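You operate a simulated robot arm through the tools that you are given. There is no shell and no other tool.

You run a simulated robot arm. Do the job below in one go: nothing can be reset, and whatever is moved stays where it is left.

Task
Mix the red capsule for the seconds printed on it, then switch the mixer off.
Fine: press the button once, for one run; leave the capsule in and the hood open.

Only the result counts: the job must be done as asked and must still hold three seconds after the hand-in. Knocking over, shifting, dropping, spilling or breaking anything else fails it.

Robot
A 6-joint arm with a two-finger gripper, fixed in place. Base frame: the origin is at the foot of the arm, x ahead of it, y to its left, z up. Units: cm, rad, N and s.
With the tool pointing down near the work surface it reaches from about 40 to 68 cm from the base axis. Its first joint turns from -1.152 to 1.152 rad. Payload 2.45 kg.
The tool frame sits at the grasp point between the pads (the TCP): z along the fingers, y along the line on which they close. The tips reach 3 cm beyond it. The gripper opens to 10.6 cm. The gripper's body begins 7.9 cm behind the TCP.
Orientation is that of the tool frame in the base frame, as a unit quaternion [x, y, z, w]. With the fingers straight down and closing along the base's y, the tool's x points along the base's -x, its y along +y and its z along -z.

Tools
- The arm moves only by the tool jog_arm. Its argument "commands" is a list of rows, each a list of 3 entries, a list of its own where there are three numbers: the turn, a rotation vector about the base's x, y, z in rad, then the shift along the base's x, y, z in cm, then the finger opening in cm, from 0 to 10.6. In form: [[[ax, ay, az], [dx, dy, dz], jaw], ...]. A call has 1 to 20 rows; each row is the pose to reach, as a shift and turn from the pose commanded when the call began. Rows are played at 5 a second. More than 5 cm and 0.15 rad between two rows, or a gripper value outside its range, and nothing of the call is played. Where a pose cannot be reached the arm comes as near as it can. A force on the tool above 40 N (or 10 N above the force at the start of the call, whichever is more), or a blocked arm, ends the call early, and 0.2 s more pass. Each finger travels about 15.3 cm/s and halts on what it meets, pressing with about 31 N; the grip force reading is that of the motor and also rises with nothing between the fingers. The clock runs only during rows and for 0.2 s after the last one: add rows that repeat a pose to give the fingers time. The reply holds the time, the measured pose of the TCP, the force on the tool along the base axes, the opening and the grip force, in the units named above and with some noise, with the torque about the TCP (base axes, N m) and any sound that the robot's microphone picked up.
- Cameras (640 x 400 px; columns grow to the right, rows downward): "scene" is fixed at [6.87, 42.03, 140.58]; the picture's right is [-0.66, -0.75, 0.00], its down [-0.41, 0.36, -0.84] and it looks along [0.63, -0.55, -0.54] (base axes); focal length 309 px, centre (320, 200). "wrist" rides on the gripper at [7.6, -0.2, -10.6] in the tool frame; the picture's right is [0.02, 1.00, 0.00], its down [-0.78, 0.02, -0.62] and it looks along [-0.62, 0.01, 0.78] (tool axes); focal length 247 px, centre (320, 200). There is no depth. A picture from a camera that has moved, and an enlarged one, comes with that camera's place and axes in the base frame and with its lens.
- grab_frame(camera): a new picture of that camera. It takes no simulated time.
- close_up(camera, box): a new picture of the part [left, top, right, bottom] of that camera's present view, enlarged. It takes no simulated time.
- sign_off(): hands the job in; it is judged then, once.

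Places have to be worked out from the pictures, the camera data and where the tool is seen. Open the gripper and draw the arm clear of the work before you hand the job in, unless the task says otherwise.

The tools are called after ">>>" as name(argument=value, ...) on one line, values as JSON. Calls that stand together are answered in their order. jog_arm: Moves the arm, as the interface text tells. Its arguments: {"type":"object","properties":{"commands":{"type":"array","items":{"type":"array"}}},"required":["commands"]} The other tools are called the same way: grab_frame (camera) takes a picture; close_up (camera, box) takes an enlarged picture of a part of a camera's view; sign_off () hands the job in.

At the start:

```text
clock: 0.0
tcp_pos: [40.05, -1.29, 116.59]
orientation: [0.0, 1.0, 0.001, 0.0]
ft_force: [0.6, -0.3, -0.4]
moment: [0.0, 0.02, 0.02]
grip_width: 10.6
gripper_force: 0.0
```

scene: 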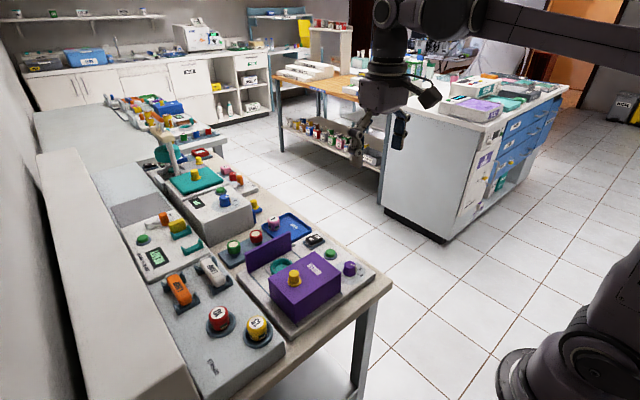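
wrist: 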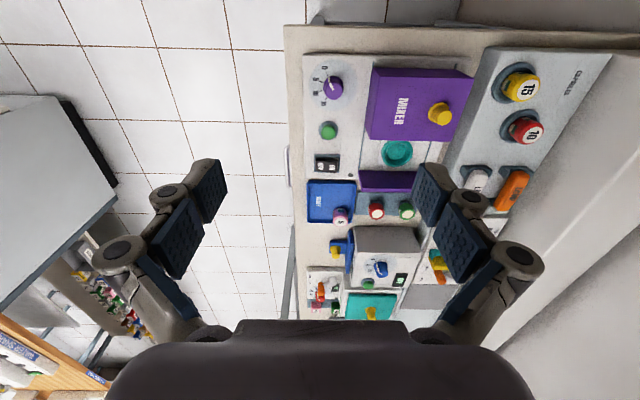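

The pictures show a purple mixer with a hood and knob, and red and yellow capsules on a rack. I enlarge both views to read the labels.

>>> close_up(camera="scene", box=[200, 200, 400, 325])

>>> close_up(camera="wrist", box=[280, 40, 480, 165])

>>> close_up(camera="wrist", box=[420, 40, 620, 165])

>>> close_up(camera="wrist", box=[280, 140, 480, 265])

>>> close_up(camera="scene", box=[100, 200, 300, 325])

```text
3.20 times, centred on (300, 262) of scene
camera zoom: at [6.87, 42.03, 140.58], right [-0.66, -0.75, 0.0], down [-0.41, 0.36, -0.84], along [0.63, -0.55, -0.54], focal length 987 px, centre (384, 0)
```

zoom: 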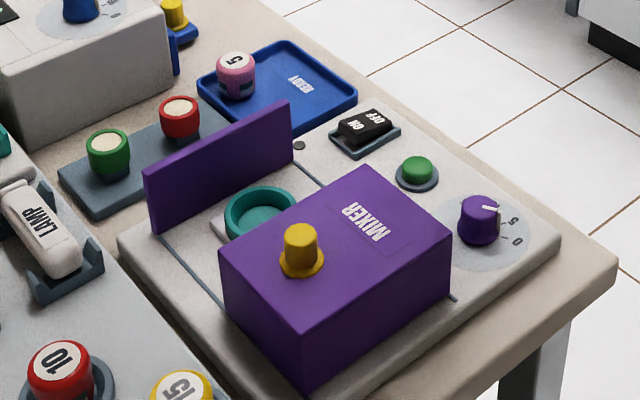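

```text
3.20 times, centred on (380, 102) of wrist
camera zoom: at [32.44, -1.54, 127.19], right [-0.02, 1.0, 0.0], down [0.78, 0.02, 0.62], along [0.62, 0.01, -0.78], focal length 790 px, centre (128, 512)
```

zoom: 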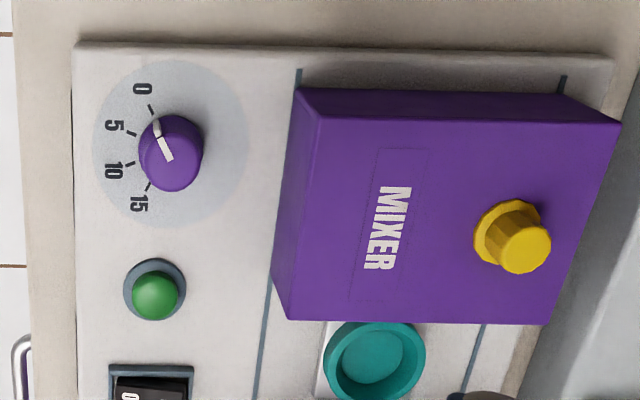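

```text
3.20 times, centred on (520, 102) of wrist
camera zoom: at [32.44, -1.54, 127.19], right [-0.02, 1.0, 0.0], down [0.78, 0.02, 0.62], along [0.62, 0.01, -0.78], focal length 790 px, centre (-320, 512)
```

zoom: 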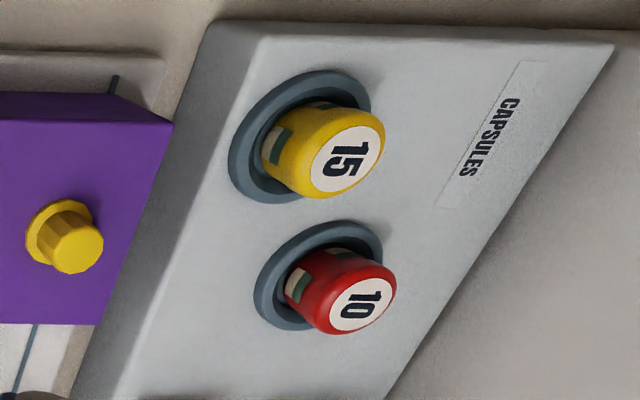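

```text
3.20 times, centred on (380, 202) of wrist
camera zoom: at [32.44, -1.54, 127.19], right [-0.02, 1.0, 0.0], down [0.78, 0.02, 0.62], along [0.62, 0.01, -0.78], focal length 790 px, centre (128, 192)
```

zoom: 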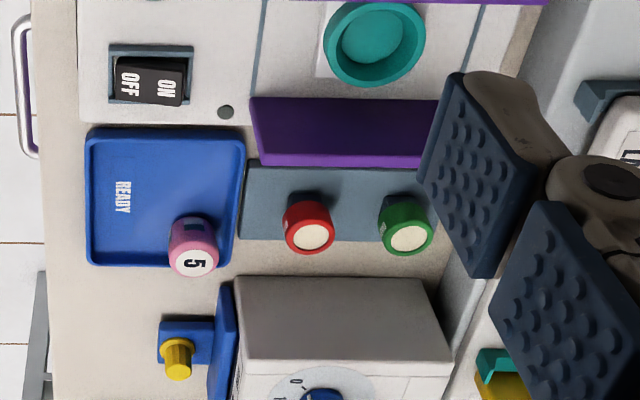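

```text
3.20 times, centred on (200, 262) of scene
camera zoom: at [6.87, 42.03, 140.58], right [-0.66, -0.75, 0.0], down [-0.41, 0.36, -0.84], along [0.63, -0.55, -0.54], focal length 987 px, centre (704, 0)
```

zoom: 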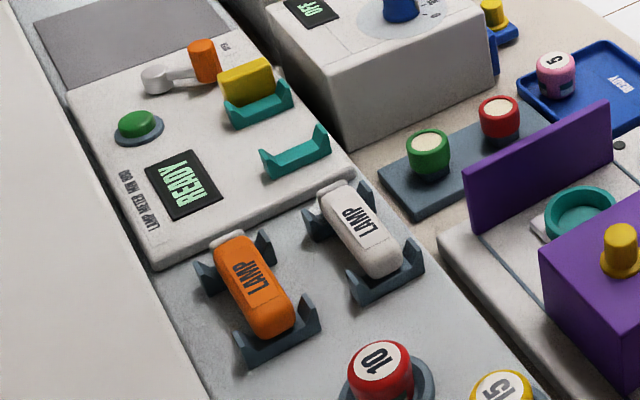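

The red capsule is marked 10; the dial runs 0–15, there's an ON/OFF rocker, a green button and a sliding purple hood. Now I zoom tightly on the dial, rocker and rails.

>>> close_up(camera="wrist", box=[305, 60, 361, 95])

>>> close_up(camera="wrist", box=[300, 115, 380, 185])

>>> close_up(camera="scene", box=[300, 225, 380, 285])

>>> close_up(camera="scene", box=[230, 225, 330, 325])

>>> close_up(camera="scene", box=[190, 290, 290, 360])

```text
11.43 times, centred on (333, 78) of wrist
camera zoom: at [32.44, -1.54, 127.19], right [-0.02, 1.0, 0.0], down [0.78, 0.02, 0.62], along [0.62, 0.01, -0.78], focal length 2823 px, centre (171, 1600)
```

zoom: 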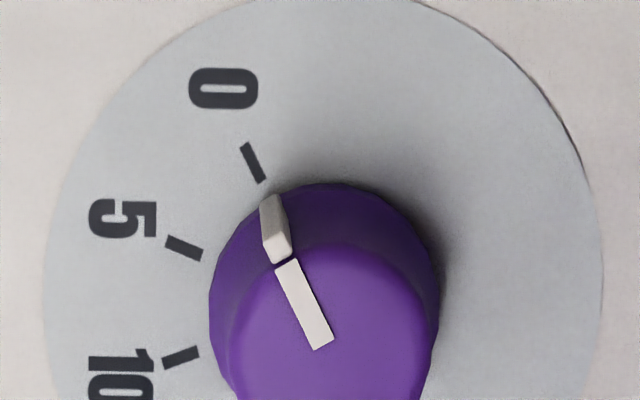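

```text
5.71 times, centred on (340, 150) of wrist
camera zoom: at [32.44, -1.54, 127.19], right [-0.02, 1.0, 0.0], down [0.78, 0.02, 0.62], along [0.62, 0.01, -0.78], focal length 1411 px, centre (206, 486)
```

zoom: 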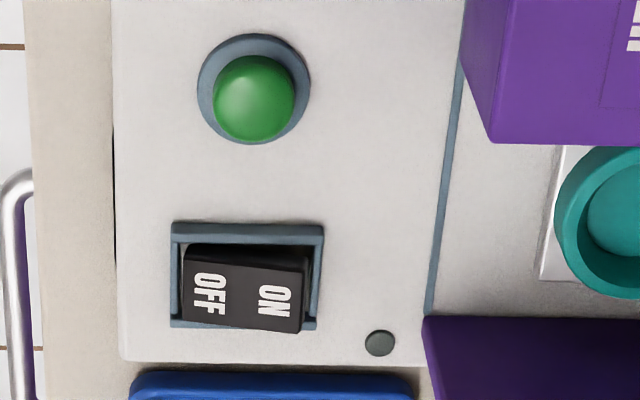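

```text
6.67 times, centred on (340, 255) of scene
camera zoom: at [6.87, 42.03, 140.58], right [-0.66, -0.75, 0.0], down [-0.41, 0.36, -0.84], along [0.63, -0.55, -0.54], focal length 2057 px, centre (187, -167)
```

zoom: 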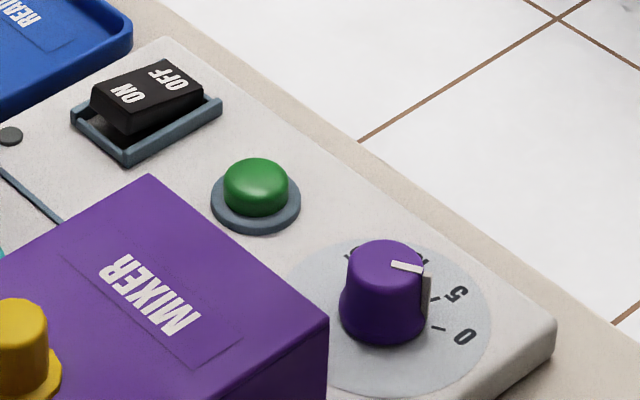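

```text
4.00 times, centred on (280, 275) of scene
camera zoom: at [6.87, 42.03, 140.58], right [-0.66, -0.75, 0.0], down [-0.41, 0.36, -0.84], along [0.63, -0.55, -0.54], focal length 1234 px, centre (480, -100)
```

zoom: 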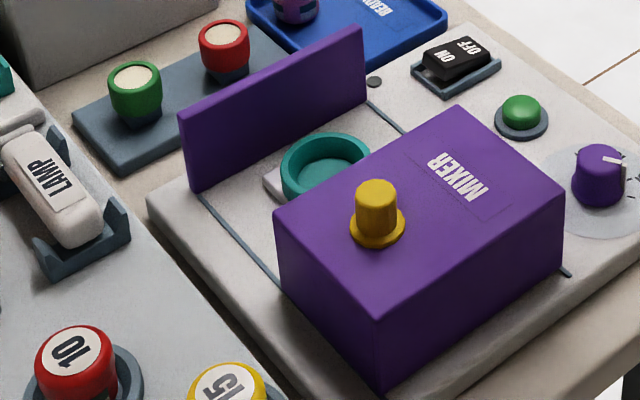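

```text
5.71 times, centred on (240, 325) of scene
camera zoom: at [6.87, 42.03, 140.58], right [-0.66, -0.75, 0.0], down [-0.41, 0.36, -0.84], along [0.63, -0.55, -0.54], focal length 1763 px, centre (777, -514)
```

zoom: 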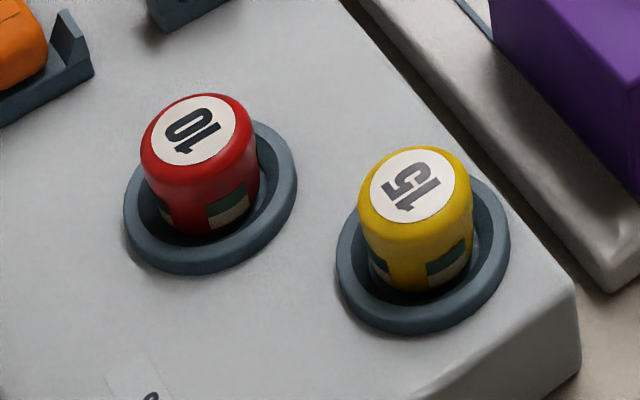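

The rocker sits on OFF (ON side raised) and the dial pointer is at about 0, dial centre near (43.2, 0.5) with the panel at z≈83.5. I lower to z≈100 above the dial for a sharper look.

>>> jog_arm(commands=[[[0, 0, 0], [1, 0.6, -4.5], 10.6], [[0, 0, 0], [2, 1.2, -9], 8], [[0, 0, 0], [3.1, 1.8, -13], 6], [[0, 0, 0], [3.1, 1.8, -16.5], 5], [[0, 0, 0], [3.1, 1.8, -16.5], 5]])

>>> grab_frame(camera="wrist")

>>> grab_frame(camera="scene")

```text
clock: 1.2
tcp_pos: [43.09, 0.43, 99.91]
orientation: [0.0, 1.0, 0.0, 0.0]
ft_force: [-0.6, -0.4, 0.0]
moment: [0.01, 0.03, -0.01]
grip_width: 4.97
gripper_force: 0.0
```

```text
taken
camera wrist: at [35.55, 0.21, 110.57], right [-0.02, 1.0, 0.0], down [0.78, 0.02, 0.62], along [0.62, 0.01, -0.78], focal length 247 px, centre (320, 200)
```

wrist: 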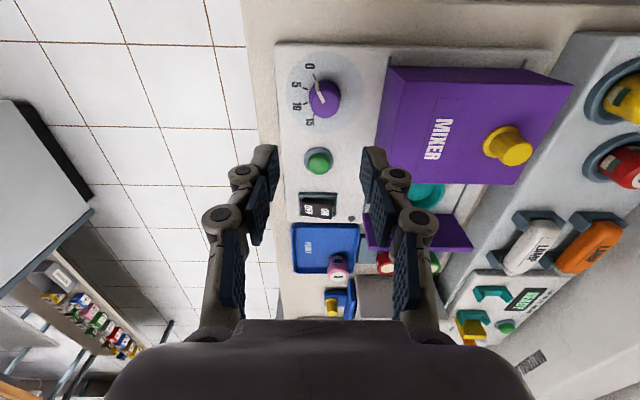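

```text
taken
```

scene: 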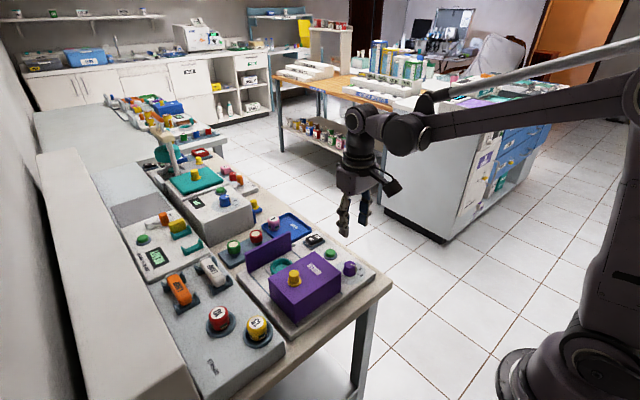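

The gripper is above the dial as computed. I zoom in on the dial, the hood and the cup from here.

>>> close_up(camera="wrist", box=[280, 50, 376, 140])

>>> close_up(camera="wrist", box=[370, 40, 590, 260])

>>> close_up(camera="wrist", box=[570, 50, 640, 200])

>>> close_up(camera="scene", box=[325, 245, 375, 285])

```text
4.44 times, centred on (328, 95) of wrist
camera zoom: at [35.55, 0.21, 110.57], right [-0.02, 1.0, 0.0], down [0.78, 0.02, 0.62], along [0.62, 0.01, -0.78], focal length 1098 px, centre (284, 667)
```

zoom: 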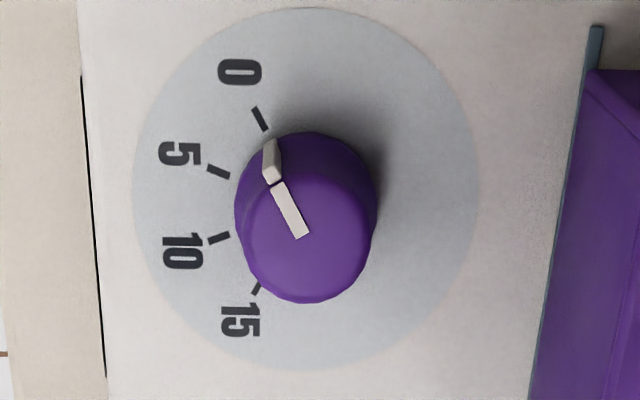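

```text
1.82 times, centred on (480, 150) of wrist
camera zoom: at [35.55, 0.21, 110.57], right [-0.02, 1.0, 0.0], down [0.78, 0.02, 0.62], along [0.62, 0.01, -0.78], focal length 449 px, centre (29, 291)
```

zoom: 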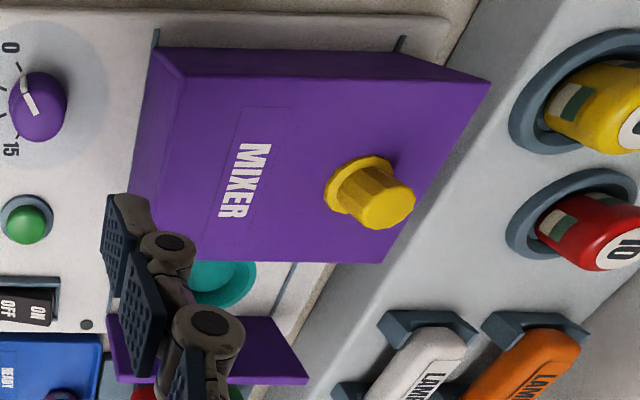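

```text
2.67 times, centred on (605, 125) of wrist
camera zoom: at [35.55, 0.21, 110.57], right [-0.02, 1.0, 0.0], down [0.78, 0.02, 0.62], along [0.62, 0.01, -0.78], focal length 659 px, centre (-440, 400)
```

zoom: 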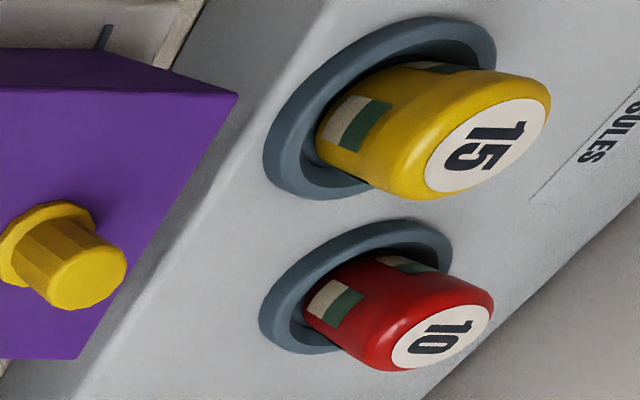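

```text
10.00 times, centred on (350, 265) of scene
camera zoom: at [6.87, 42.03, 140.58], right [-0.66, -0.75, 0.0], down [-0.41, 0.36, -0.84], along [0.63, -0.55, -0.54], focal length 3086 px, centre (20, -450)
```

zoom: 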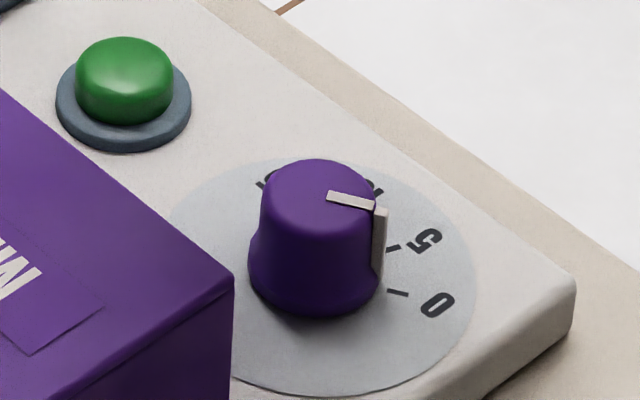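

Geometry works out well: the dial centre is (43.16, 0.75), ticks are 40° per 5 s, the knob is about 2.8 cm wide with its top near z 86.4, and the pointer is at 0. I'll lower onto the knob with a slight yaw and close on it.

>>> jog_arm(commands=[[[0, 0, -0.1], [0, 0.24, -3], 6], [[0, 0, -0.2], [0, 0.24, -6], 6], [[0, 0, -0.2], [0, 0.24, -9], 6], [[0, 0, -0.2], [0, 0.24, -11], 6], [[0, 0, -0.2], [0, 0.24, -12.8], 6], [[0, 0, -0.2], [0, 0.24, -12.8], 6]])

>>> grab_frame(camera="scene")

>>> close_up(camera="scene", box=[300, 215, 400, 295])

>>> grab_frame(camera="wrist")

```text
clock: 2.6
tcp_pos: [43.28, 0.78, 87.22]
orientation: [0.101, 0.995, 0.001, 0.001]
ft_force: [0.3, -0.2, -0.3]
moment: [0.0, 0.04, 0.02]
grip_width: 5.98
gripper_force: 0.0
```

```text
taken
```

scene: 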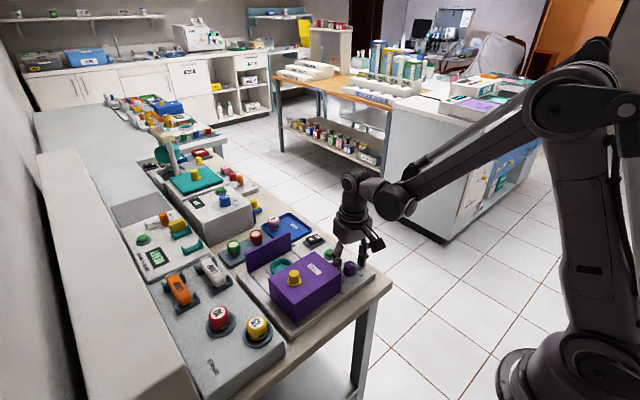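

```text
5.00 times, centred on (350, 255) of scene
camera zoom: at [6.87, 42.03, 140.58], right [-0.66, -0.75, 0.0], down [-0.41, 0.36, -0.84], along [0.63, -0.55, -0.54], focal length 1543 px, centre (170, -75)
```

zoom: 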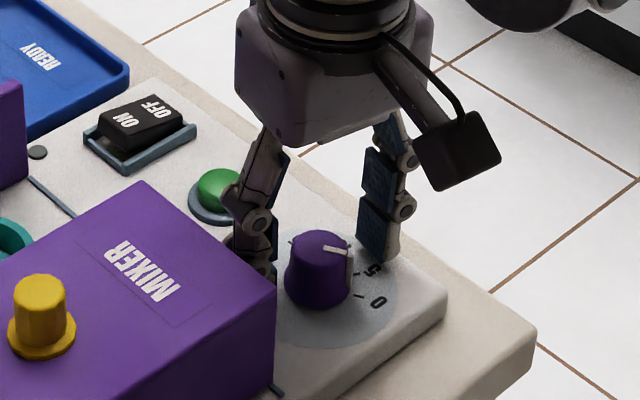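

```text
taken
camera wrist: at [35.74, 2.02, 97.86], right [0.18, 0.98, 0.0], down [0.77, -0.14, 0.62], along [0.61, -0.11, -0.78], focal length 247 px, centre (320, 200)
```

wrist: 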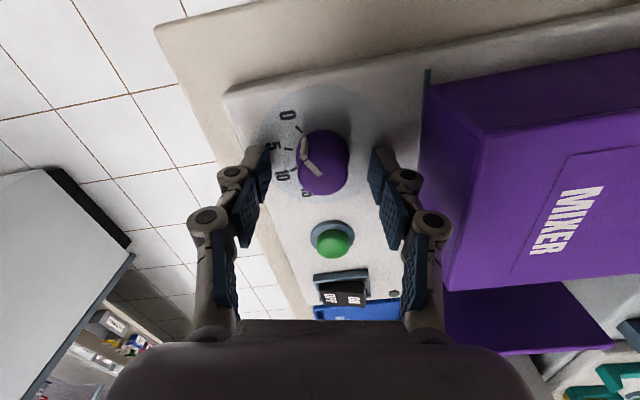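

The knob is centred between the open fingers with no contact. I close on it.

>>> jog_arm(commands=[[[0, 0, 0], [0, 0, 0], 4], [[0, 0, 0], [0, 0, 0], 2.5], [[0, 0, 0], [0, 0, 0], 2], [[0, 0, 0], [0, 0, 0], 2], [[0, 0, 0], [0, 0, 0], 2]])

>>> grab_frame(camera="wrist")

```text
clock: 3.8
tcp_pos: [43.27, 1.01, 87.37]
orientation: [0.1, 0.995, 0.002, 0.0]
ft_force: [1.3, 13.8, -2.0]
moment: [0.36, -0.08, -0.06]
grip_width: 2.8
gripper_force: 44.8
```

```text
taken
camera wrist: at [35.76, 2.12, 97.89], right [0.18, 0.98, 0.0], down [0.77, -0.14, 0.62], along [0.61, -0.11, -0.78], focal length 247 px, centre (320, 200)
```

wrist: 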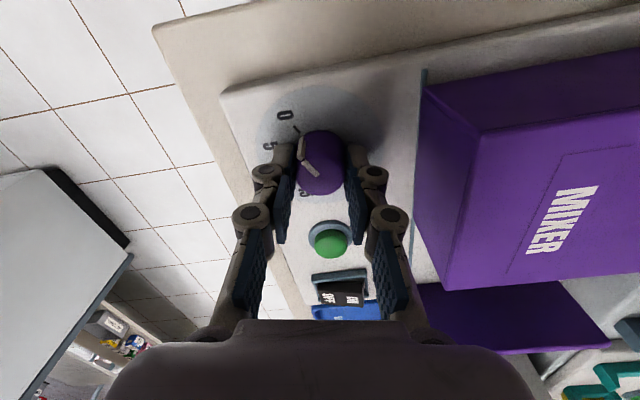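

Gripped at 2.8 cm with a sideways force of about 14 N, so the knob's centre is about 0.25 cm further in +y. I relieve that and then turn +80° (1.396 rad) counterclockwise.

>>> jog_arm(commands=[[[0, 0, 0], [0, 0.26, 0], 2], [[0, 0, 0.07], [0, 0.26, 0], 2], [[0, 0, 0.14], [0, 0.26, 0], 2], [[0, 0, 0.21], [0, 0.26, 0], 2], [[0, 0, 0.28], [0, 0.26, 0], 2], [[0, 0, 0.35], [0, 0.26, 0], 2], [[0, 0, 0.35], [0, 0.26, 0], 2]])

>>> grab_frame(camera="wrist")

>>> close_up(camera="scene", box=[310, 235, 390, 295])

```text
clock: 5.4
tcp_pos: [43.3, 1.13, 87.35]
orientation: [-0.075, 0.997, -0.001, 0.0]
ft_force: [12.4, 1.1, -0.6]
moment: [-0.09, -0.58, 0.01]
grip_width: 2.78
gripper_force: 45.1
```

```text
taken
camera wrist: at [35.72, -0.41, 97.87], right [-0.17, 0.99, 0.0], down [0.77, 0.13, 0.62], along [0.61, 0.11, -0.78], focal length 247 px, centre (320, 200)
```

wrist: 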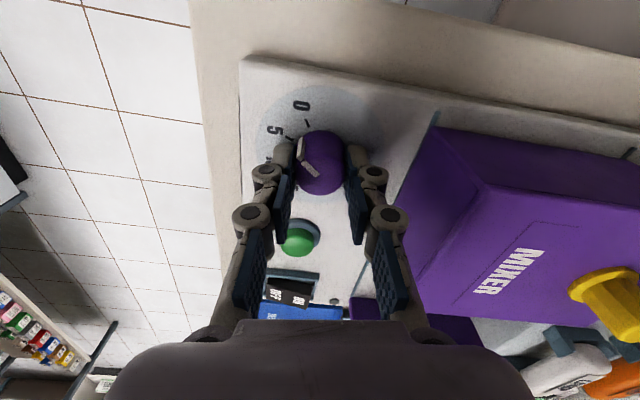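

```text
6.67 times, centred on (350, 265) of scene
camera zoom: at [6.9, 42.03, 140.58], right [-0.66, -0.75, 0.0], down [-0.41, 0.36, -0.84], along [0.63, -0.55, -0.54], focal length 2057 px, centre (120, -233)
```

zoom: 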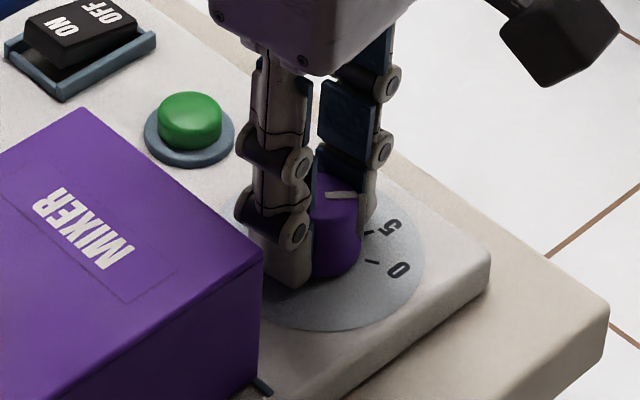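

The knob turns with the fingers; the +x force says the centre is about 0.2 cm further in x. I correct for that and turn the remaining 1.046 rad.

>>> jog_arm(commands=[[[0, 0, 0], [0.2, 0, 0], 2], [[0, 0, 0.13], [0.2, 0, 0], 2], [[0, 0, 0.26], [0.2, 0, 0], 2], [[0, 0, 0.39], [0.2, 0, 0], 2], [[0, 0, 0.52], [0.2, 0, 0], 2], [[0, 0, 0.65], [0.2, 0, 0], 2], [[0, 0, 0.78], [0.2, 0, 0], 2], [[0, 0, 0.91], [0.2, 0, 0], 2], [[0, 0, 1.046], [0.2, 0, 0], 2], [[0, 0, 1.046], [0.2, 0, 0], 2], [[0, 0, 1.046], [0.2, 0, 0], 2]])

>>> grab_frame(camera="wrist")

>>> close_up(camera="scene", box=[310, 235, 390, 295])

```text
clock: 7.8
tcp_pos: [43.15, 1.37, 87.25]
orientation: [-0.564, 0.826, 0.005, -0.002]
ft_force: [-22.4, 20.9, -7.0]
moment: [-0.31, 0.79, -0.11]
grip_width: 2.77
gripper_force: 45.5
```

```text
taken
camera wrist: at [40.61, -6.14, 97.88], right [-0.94, 0.34, 0.01], down [0.28, 0.73, 0.62], along [0.21, 0.59, -0.78], focal length 247 px, centre (320, 200)
```

wrist: 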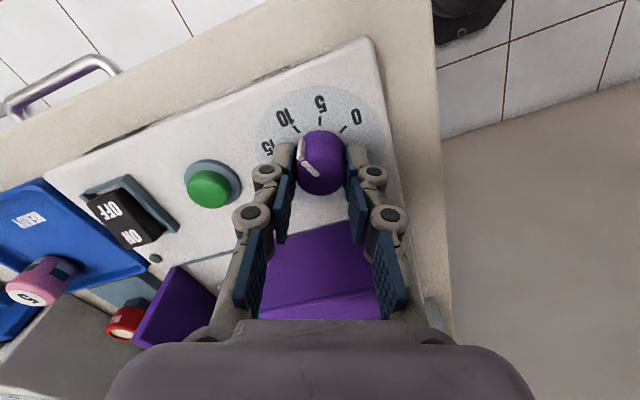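

```text
6.67 times, centred on (350, 265) of scene
camera zoom: at [6.83, 42.08, 140.57], right [-0.66, -0.75, 0.0], down [-0.41, 0.36, -0.84], along [0.63, -0.55, -0.54], focal length 2057 px, centre (120, -233)
```

zoom: 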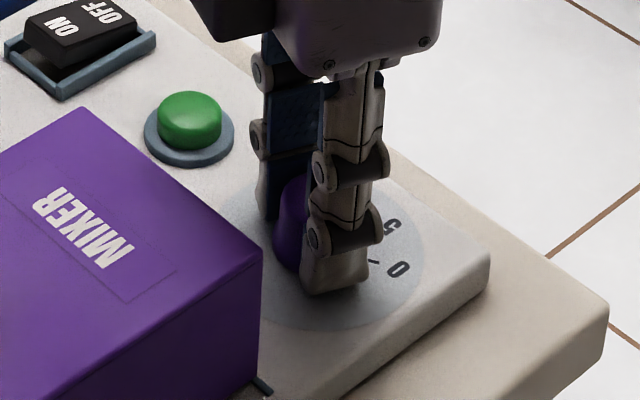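

The pointer now appears at 10 and the lateral load is about 30 N. I relax the pose toward the measured position, then open and rise to check the setting.

>>> jog_arm(commands=[[[0, 0, 0], [-0.15, 0.3, 0], 2], [[0, 0, 0], [-0.15, 0.3, 0], 2], [[0, 0, 0], [-0.15, 0.3, 0], 3.5], [[0, 0, 0], [-0.15, 0.3, 0], 5], [[0, 0, 0], [-0.15, 0.3, 0], 5.5], [[0, 0, 0], [-0.15, 0.3, 3], 5.5], [[0, 0, 0], [-0.15, 0.3, 7], 5.5], [[0, 0, 0], [-0.15, 0.3, 11], 5.5], [[0, 0, 0], [-0.15, 0.3, 11], 5.5]])

>>> grab_frame(camera="wrist")

>>> close_up(camera="scene", box=[325, 245, 375, 285])

>>> close_up(camera="wrist", box=[265, 60, 375, 150])

```text
clock: 9.8
tcp_pos: [43.18, 1.33, 98.55]
orientation: [-0.563, 0.826, 0.001, 0.0]
ft_force: [-0.4, -0.7, 0.2]
moment: [-0.01, 0.04, 0.0]
grip_width: 5.51
gripper_force: 0.0
```

```text
taken
camera wrist: at [40.56, -6.03, 108.99], right [-0.94, 0.35, 0.0], down [0.27, 0.73, 0.62], along [0.22, 0.58, -0.78], focal length 247 px, centre (320, 200)
```

wrist: 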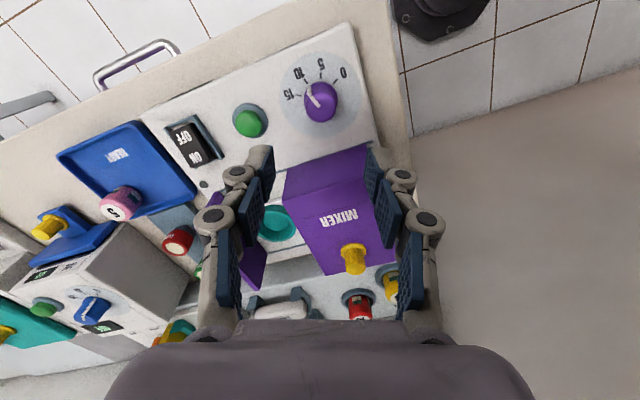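

```text
10.00 times, centred on (350, 265) of scene
camera zoom: at [6.87, 42.03, 140.58], right [-0.66, -0.75, 0.0], down [-0.41, 0.36, -0.84], along [0.63, -0.55, -0.54], focal length 3086 px, centre (20, -450)
```

zoom: 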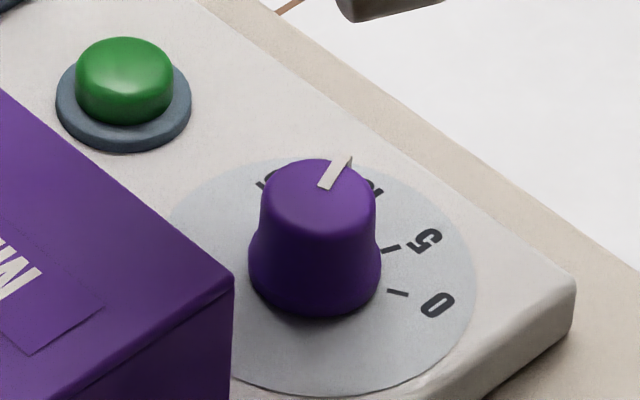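

```text
4.44 times, centred on (320, 105) of wrist
camera zoom: at [40.56, -6.03, 108.99], right [-0.94, 0.35, 0.0], down [0.27, 0.73, 0.62], along [0.22, 0.58, -0.78], focal length 1098 px, centre (320, 622)
```

zoom: 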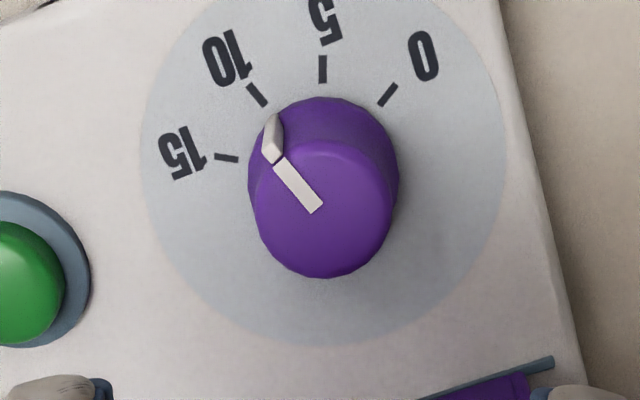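

The dial pointer lines up with 10 (I compute about 19.5° against the tick's 20°). I take one tighter shot to be sure.

>>> close_up(camera="wrist", box=[297, 70, 345, 100])

>>> close_up(camera="scene", box=[340, 255, 364, 270])

```text
13.33 times, centred on (321, 85) of wrist
camera zoom: at [40.56, -6.03, 108.99], right [-0.94, 0.35, 0.0], down [0.27, 0.73, 0.62], along [0.22, 0.58, -0.78], focal length 3293 px, centre (307, 1733)
```

zoom: 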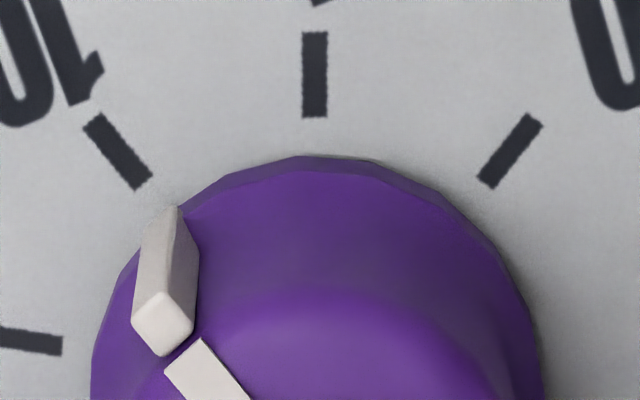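

```text
16.00 times, centred on (352, 262) of scene
camera zoom: at [6.87, 42.03, 140.58], right [-0.66, -0.75, 0.0], down [-0.41, 0.36, -0.84], along [0.63, -0.55, -0.54], focal length 4937 px, centre (-192, -800)
```

zoom: 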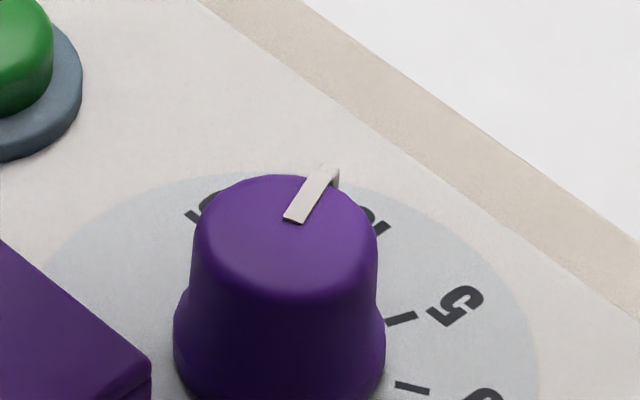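

Both cameras agree: dial at 10. Next is the red capsule, at about (47.8, 31.9) with its top at z≈90.7; I raise, turn back to yaw 0 and hover over it.

>>> jog_arm(commands=[[[0, 0, -0.13], [0.5, 1.5, 3], 7.5], [[0, 0, -0.26], [1, 4.5, 5], 7.5], [[0, 0, -0.39], [1.5, 8, 5], 7.5], [[0, 0, -0.52], [2, 12, 5], 7.5], [[0, 0, -0.65], [2.5, 16, 5], 7.5], [[0, 0, -0.78], [3, 20, 5], 7.5], [[0, 0, -0.91], [3.5, 24, 5], 7.5], [[0, 0, -1.04], [4, 27.5, 5], 7.5], [[0, 0, -1.17], [4.6, 30.6, 5], 7.5], [[0, 0, -1.196], [4.6, 30.6, 5], 7.5], [[0, 0, -1.196], [4.6, 30.6, 5], 7.5]])

>>> grab_frame(camera="wrist")

>>> grab_frame(camera="scene")

```text
clock: 12.2
tcp_pos: [47.87, 31.96, 103.39]
orientation: [0.001, 1.0, 0.0, 0.001]
ft_force: [0.0, -0.2, -0.6]
moment: [0.0, 0.0, -0.01]
grip_width: 7.54
gripper_force: 0.0
```

```text
taken
camera wrist: at [40.22, 31.69, 113.85], right [-0.02, 1.0, 0.0], down [0.78, 0.02, 0.62], along [0.62, 0.01, -0.78], focal length 247 px, centre (320, 200)
```

wrist: 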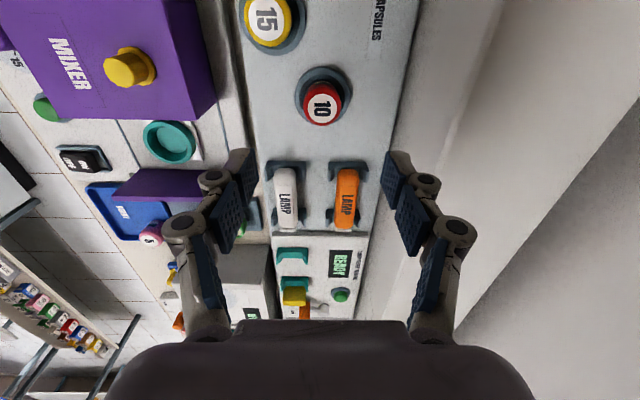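

```text
taken
```

scene: 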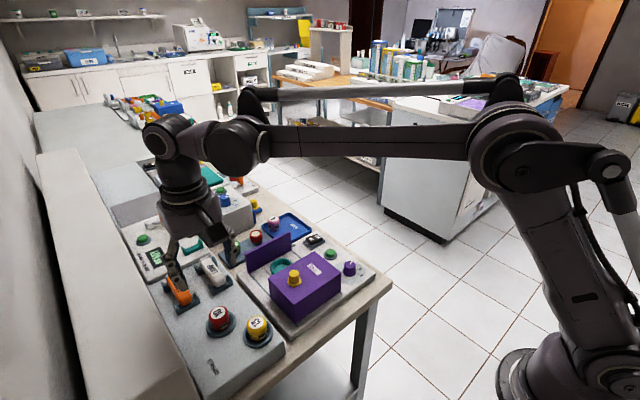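

The capsule is just ahead of the camera; I zoom in to pin its centre and see the holder.

>>> close_up(camera="wrist", box=[280, 55, 368, 135])

>>> close_up(camera="wrist", box=[120, 90, 240, 215])

>>> close_up(camera="scene", box=[195, 295, 245, 340])

```text
5.00 times, centred on (324, 95) of wrist
camera zoom: at [40.22, 31.69, 113.85], right [-0.02, 1.0, 0.0], down [0.78, 0.02, 0.62], along [0.62, 0.01, -0.78], focal length 1235 px, centre (300, 725)
```

zoom: 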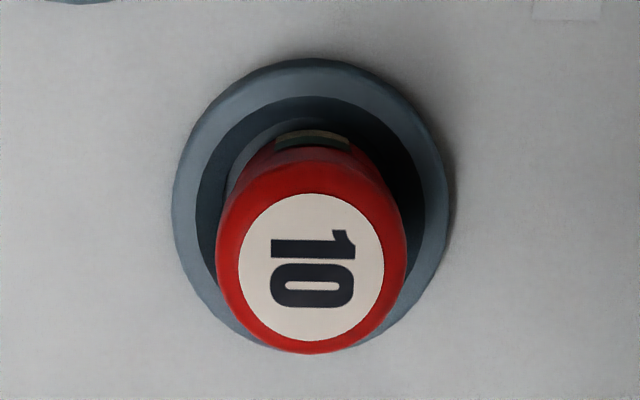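

```text
3.20 times, centred on (180, 152) of wrist
camera zoom: at [40.22, 31.69, 113.85], right [-0.02, 1.0, 0.0], down [0.78, 0.02, 0.62], along [0.62, 0.01, -0.78], focal length 790 px, centre (768, 352)
```

zoom: 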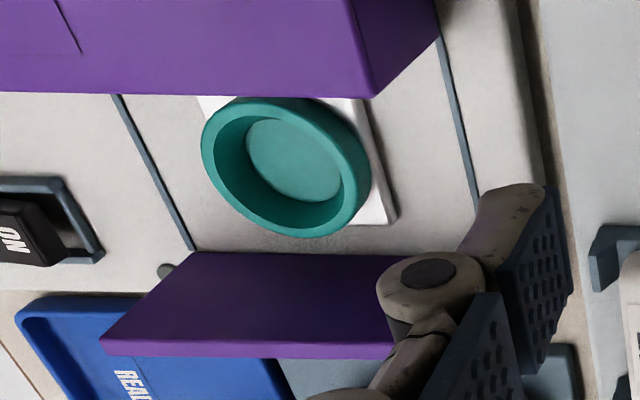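

```text
8.89 times, centred on (220, 318) of scene
camera zoom: at [6.87, 42.03, 140.58], right [-0.66, -0.75, 0.0], down [-0.41, 0.36, -0.84], along [0.63, -0.55, -0.54], focal length 2743 px, centre (1209, -844)
```

zoom: 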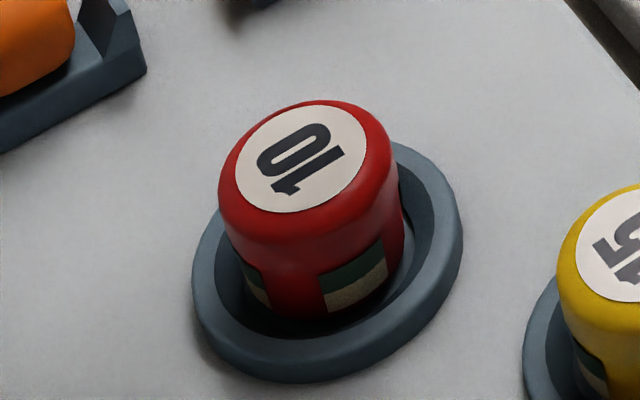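

The capsule's centre is about (47.7, 31.95), it is 3.5 cm wide with its top at about 91, and its holder's ring top is at about 87.5–88. I descend so the tips stop near 88.3 and check before closing.

>>> jog_arm(commands=[[[0, 0, 0], [-0.1, 0.05, -4], 6], [[0, 0, 0], [-0.1, 0.05, -8], 6], [[0, 0, 0], [-0.1, 0.05, -10.5], 6], [[0, 0, 0], [-0.1, 0.05, -12], 6], [[0, 0, 0], [-0.1, 0.05, -12], 6]])

>>> grab_frame(camera="wrist")

>>> close_up(camera="scene", box=[170, 255, 270, 340])

```text
clock: 13.4
tcp_pos: [47.75, 32.0, 91.39]
orientation: [0.0, 1.0, 0.0, 0.0]
ft_force: [-0.6, 0.2, -0.1]
moment: [0.03, -0.03, -0.01]
grip_width: 6.0
gripper_force: 0.0
```

```text
taken
camera wrist: at [40.12, 31.7, 101.87], right [-0.02, 1.0, 0.0], down [0.78, 0.02, 0.62], along [0.62, 0.01, -0.78], focal length 247 px, centre (320, 200)
```

wrist: 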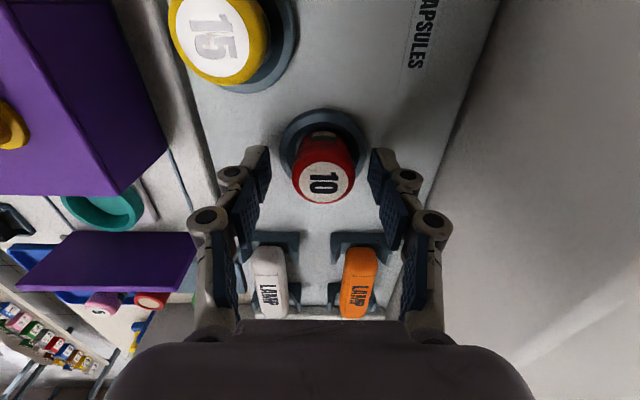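

```text
4.71 times, centred on (220, 298) of scene
camera zoom: at [6.87, 42.03, 140.58], right [-0.66, -0.75, 0.0], down [-0.41, 0.36, -0.84], along [0.63, -0.55, -0.54], focal length 1452 px, centre (791, -259)
```

zoom: 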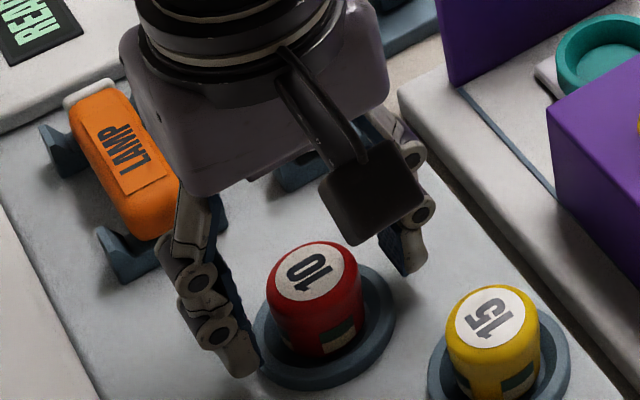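

The capsule sits between the fingers, perhaps 0.2 cm toward -x; I shift slightly and close on it.

>>> jog_arm(commands=[[[0, 0, 0], [-0.15, 0, 0], 6], [[0, 0, 0], [-0.15, 0, 0], 4.5], [[0, 0, 0], [-0.15, 0, 0], 3.5], [[0, 0, 0], [-0.15, 0, 0], 2.8], [[0, 0, 0], [-0.15, 0, 0], 2.8], [[0, 0, 0], [-0.15, 0, 0], 2.8]])

>>> close_up(camera="scene", box=[170, 255, 270, 340])

```text
clock: 14.8
tcp_pos: [47.62, 31.9, 91.31]
orientation: [0.002, 1.0, 0.0, 0.0]
ft_force: [0.4, -0.6, 0.6]
moment: [0.01, 0.02, -0.01]
grip_width: 3.32
gripper_force: 31.2
```

```text
4.71 times, centred on (220, 298) of scene
camera zoom: at [6.87, 42.03, 140.58], right [-0.66, -0.75, 0.0], down [-0.41, 0.36, -0.84], along [0.63, -0.55, -0.54], focal length 1452 px, centre (791, -259)
```

zoom: 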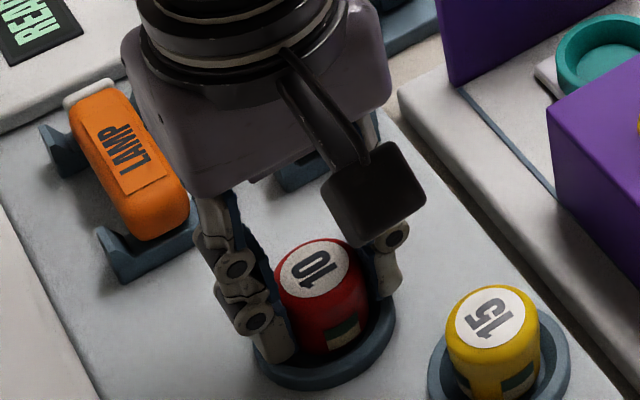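

The capsule is held at 3.32 cm. I lift it straight up.

>>> jog_arm(commands=[[[0, 0, 0], [0, 0, 1], 2.8], [[0, 0, 0], [0, 0, 3], 2.8], [[0, 0, 0], [0, 0, 6], 2.8], [[0, 0, 0], [0, 0, 9], 2.8], [[0, 0, 0], [0, 0, 10.5], 2.8], [[0, 0, 0], [0, 0, 10.5], 2.8]])

>>> close_up(camera="scene", box=[150, 220, 300, 340])

>>> grab_frame(camera="wrist")

```text
clock: 16.2
tcp_pos: [47.47, 32.02, 101.85]
orientation: [-0.001, 1.0, 0.0, 0.0]
ft_force: [-0.8, -0.5, -1.0]
moment: [0.0, 0.0, 0.02]
grip_width: 3.3
gripper_force: 30.8
```

```text
3.33 times, centred on (225, 280) of scene
camera zoom: at [6.87, 42.03, 140.58], right [-0.66, -0.75, 0.0], down [-0.41, 0.36, -0.84], along [0.63, -0.55, -0.54], focal length 1028 px, centre (637, -67)
```

zoom: 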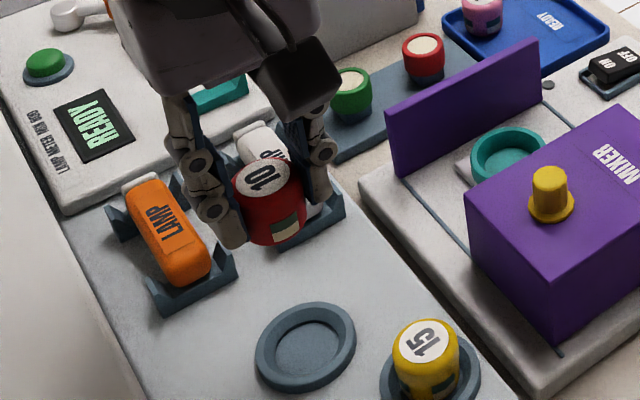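

```text
taken
camera wrist: at [39.94, 31.72, 112.41], right [-0.02, 1.0, 0.0], down [0.78, 0.02, 0.62], along [0.62, 0.01, -0.78], focal length 247 px, centre (320, 200)
```

wrist: 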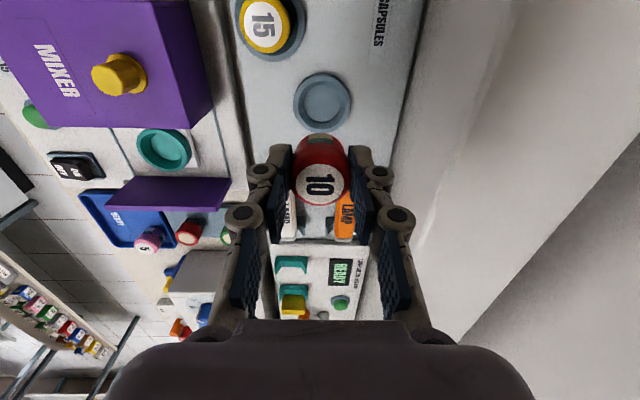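

The capsule is up and hanging straight. I zoom in on the cup from this pose to fix its centre.

>>> close_up(camera="wrist", box=[125, 115, 205, 180])

>>> close_up(camera="scene", box=[255, 240, 305, 280])

>>> close_up(camera="wrist", box=[280, 120, 360, 220])

```text
6.15 times, centred on (165, 148) of wrist
camera zoom: at [39.94, 31.72, 112.41], right [-0.02, 1.0, 0.0], down [0.78, 0.02, 0.62], along [0.62, 0.01, -0.78], focal length 1520 px, centre (1274, 523)
```

zoom: 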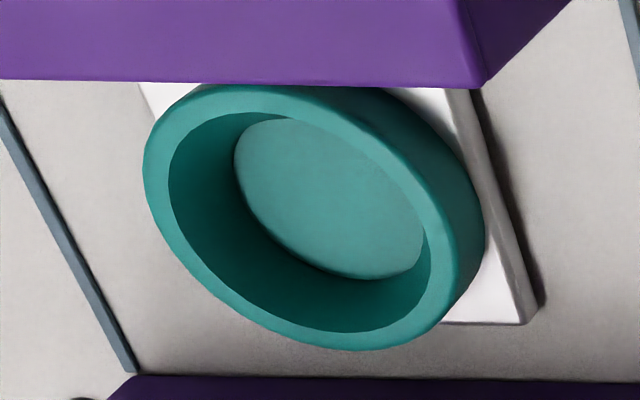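

```text
10.00 times, centred on (280, 260) of scene
camera zoom: at [6.87, 42.03, 140.58], right [-0.66, -0.75, 0.0], down [-0.41, 0.36, -0.84], along [0.63, -0.55, -0.54], focal length 3086 px, centre (720, -400)
```

zoom: 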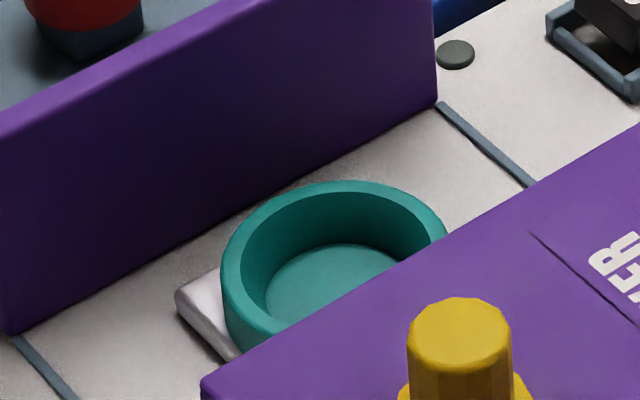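

```text
4.00 times, centred on (320, 170) of wrist
camera zoom: at [39.94, 31.72, 112.41], right [-0.02, 1.0, 0.0], down [0.78, 0.02, 0.62], along [0.62, 0.01, -0.78], focal length 988 px, centre (320, 320)
```

zoom: 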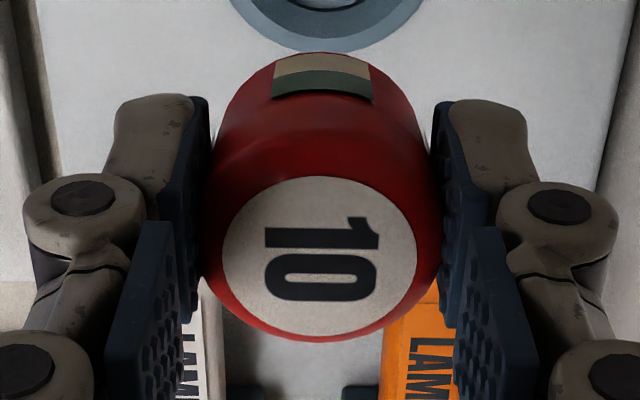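

The cup's rim centre triangulates to (53.5, 13.65), rim z≈86.7, inner width ~4.4 cm, floor ~85.7; the hood's face is at x≈49.6 and the end panel at x≈59. I carry the capsule above the cup.

>>> jog_arm(commands=[[[0, 0, 0], [1.2, -3.7, 0], 2.8], [[0, 0, 0], [2.4, -7.4, 0], 2.8], [[0, 0, 0], [3.6, -11.1, 0], 2.8], [[0, 0, 0], [4.8, -14.8, 0], 2.8], [[0, 0, 0], [5.9, -18.3, 0], 2.8], [[0, 0, 0], [5.9, -18.3, -3], 2.8], [[0, 0, 0], [5.9, -18.3, -6.8], 2.8], [[0, 0, 0], [5.9, -18.3, -6.8], 2.8]])

>>> grab_frame(camera="wrist")

>>> close_up(camera="scene", box=[230, 200, 330, 280])

>>> close_up(camera="wrist", box=[260, 100, 380, 220])

```text
clock: 18.0
tcp_pos: [53.48, 13.67, 95.05]
orientation: [0.0, 1.0, 0.0, 0.0]
ft_force: [0.6, -0.2, -0.2]
moment: [0.0, 0.01, 0.0]
grip_width: 3.33
gripper_force: 31.3
```

```text
taken
camera wrist: at [45.79, 13.45, 105.46], right [-0.02, 1.0, 0.0], down [0.78, 0.02, 0.62], along [0.62, 0.01, -0.78], focal length 247 px, centre (320, 200)
```

wrist: 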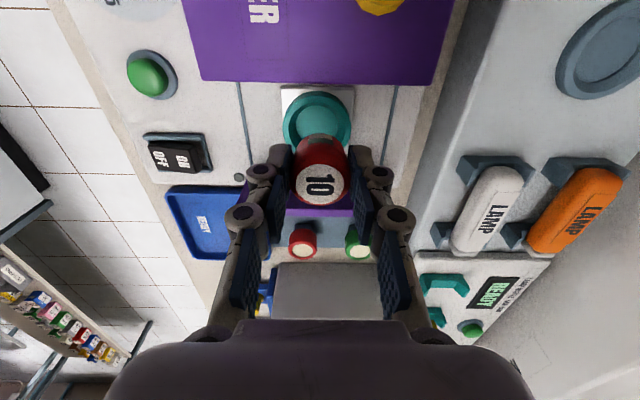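

```text
5.00 times, centred on (280, 240) of scene
camera zoom: at [6.87, 42.03, 140.58], right [-0.66, -0.75, 0.0], down [-0.41, 0.36, -0.84], along [0.63, -0.55, -0.54], focal length 1543 px, centre (520, 0)
```

zoom: 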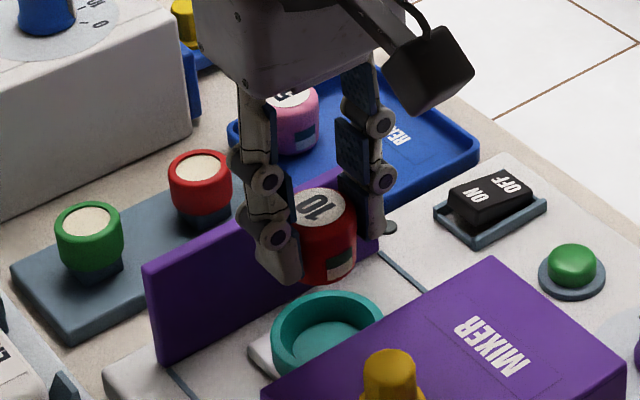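

```text
3.33 times, centred on (320, 160) of wrist
camera zoom: at [45.79, 13.45, 105.46], right [-0.02, 1.0, 0.0], down [0.78, 0.02, 0.62], along [0.62, 0.01, -0.78], focal length 823 px, centre (320, 333)
```

zoom: 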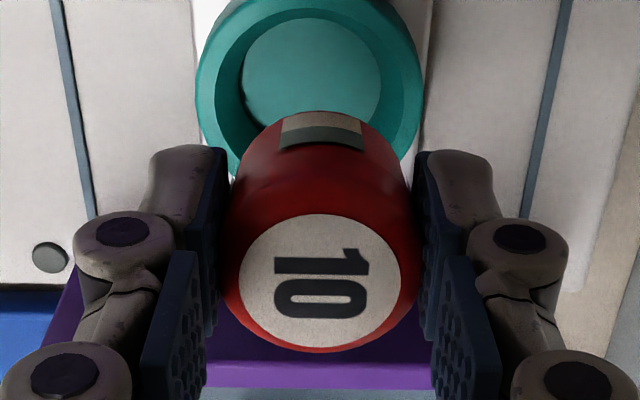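

The capsule hangs over the cup, with the cup's centre perhaps 0.2–0.3 cm further toward -y. I nudge by -0.2 and go down to just above the rim to compare.

>>> jog_arm(commands=[[[0, 0, 0], [0, -0.2, 0], 2.8], [[0, 0, 0], [0, -0.2, -2], 2.8], [[0, 0, 0], [0, -0.2, -3.6], 2.8], [[0, 0, 0], [0, -0.2, -3.6], 2.8]])

>>> close_up(camera="scene", box=[250, 220, 310, 275])

>>> close_up(camera="wrist", box=[260, 100, 380, 220])

```text
clock: 19.0
tcp_pos: [53.27, 13.52, 91.32]
orientation: [0.001, 1.0, 0.0, -0.001]
ft_force: [-0.2, -0.5, -0.4]
moment: [-0.01, 0.0, 0.0]
grip_width: 3.35
gripper_force: 31.4
```

```text
7.27 times, centred on (280, 248) of scene
camera zoom: at [6.87, 42.03, 140.58], right [-0.66, -0.75, 0.0], down [-0.41, 0.36, -0.84], along [0.63, -0.55, -0.54], focal length 2244 px, centre (611, -146)
```

zoom: 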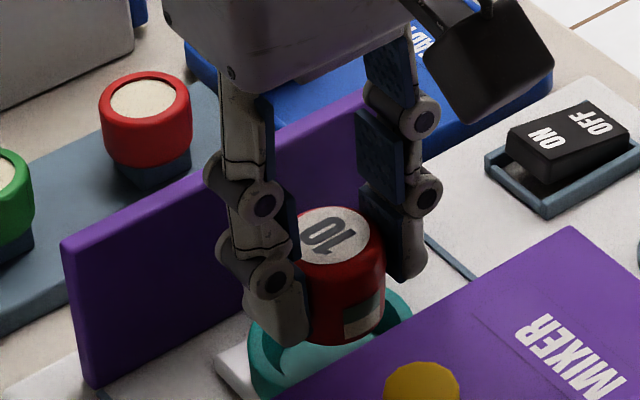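

```text
3.33 times, centred on (320, 160) of wrist
camera zoom: at [45.84, 13.17, 101.91], right [-0.02, 1.0, 0.0], down [0.78, 0.02, 0.62], along [0.62, 0.01, -0.78], focal length 823 px, centre (320, 333)
```

zoom: 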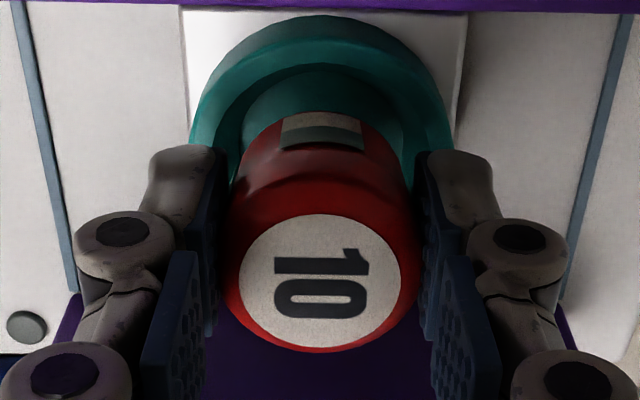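

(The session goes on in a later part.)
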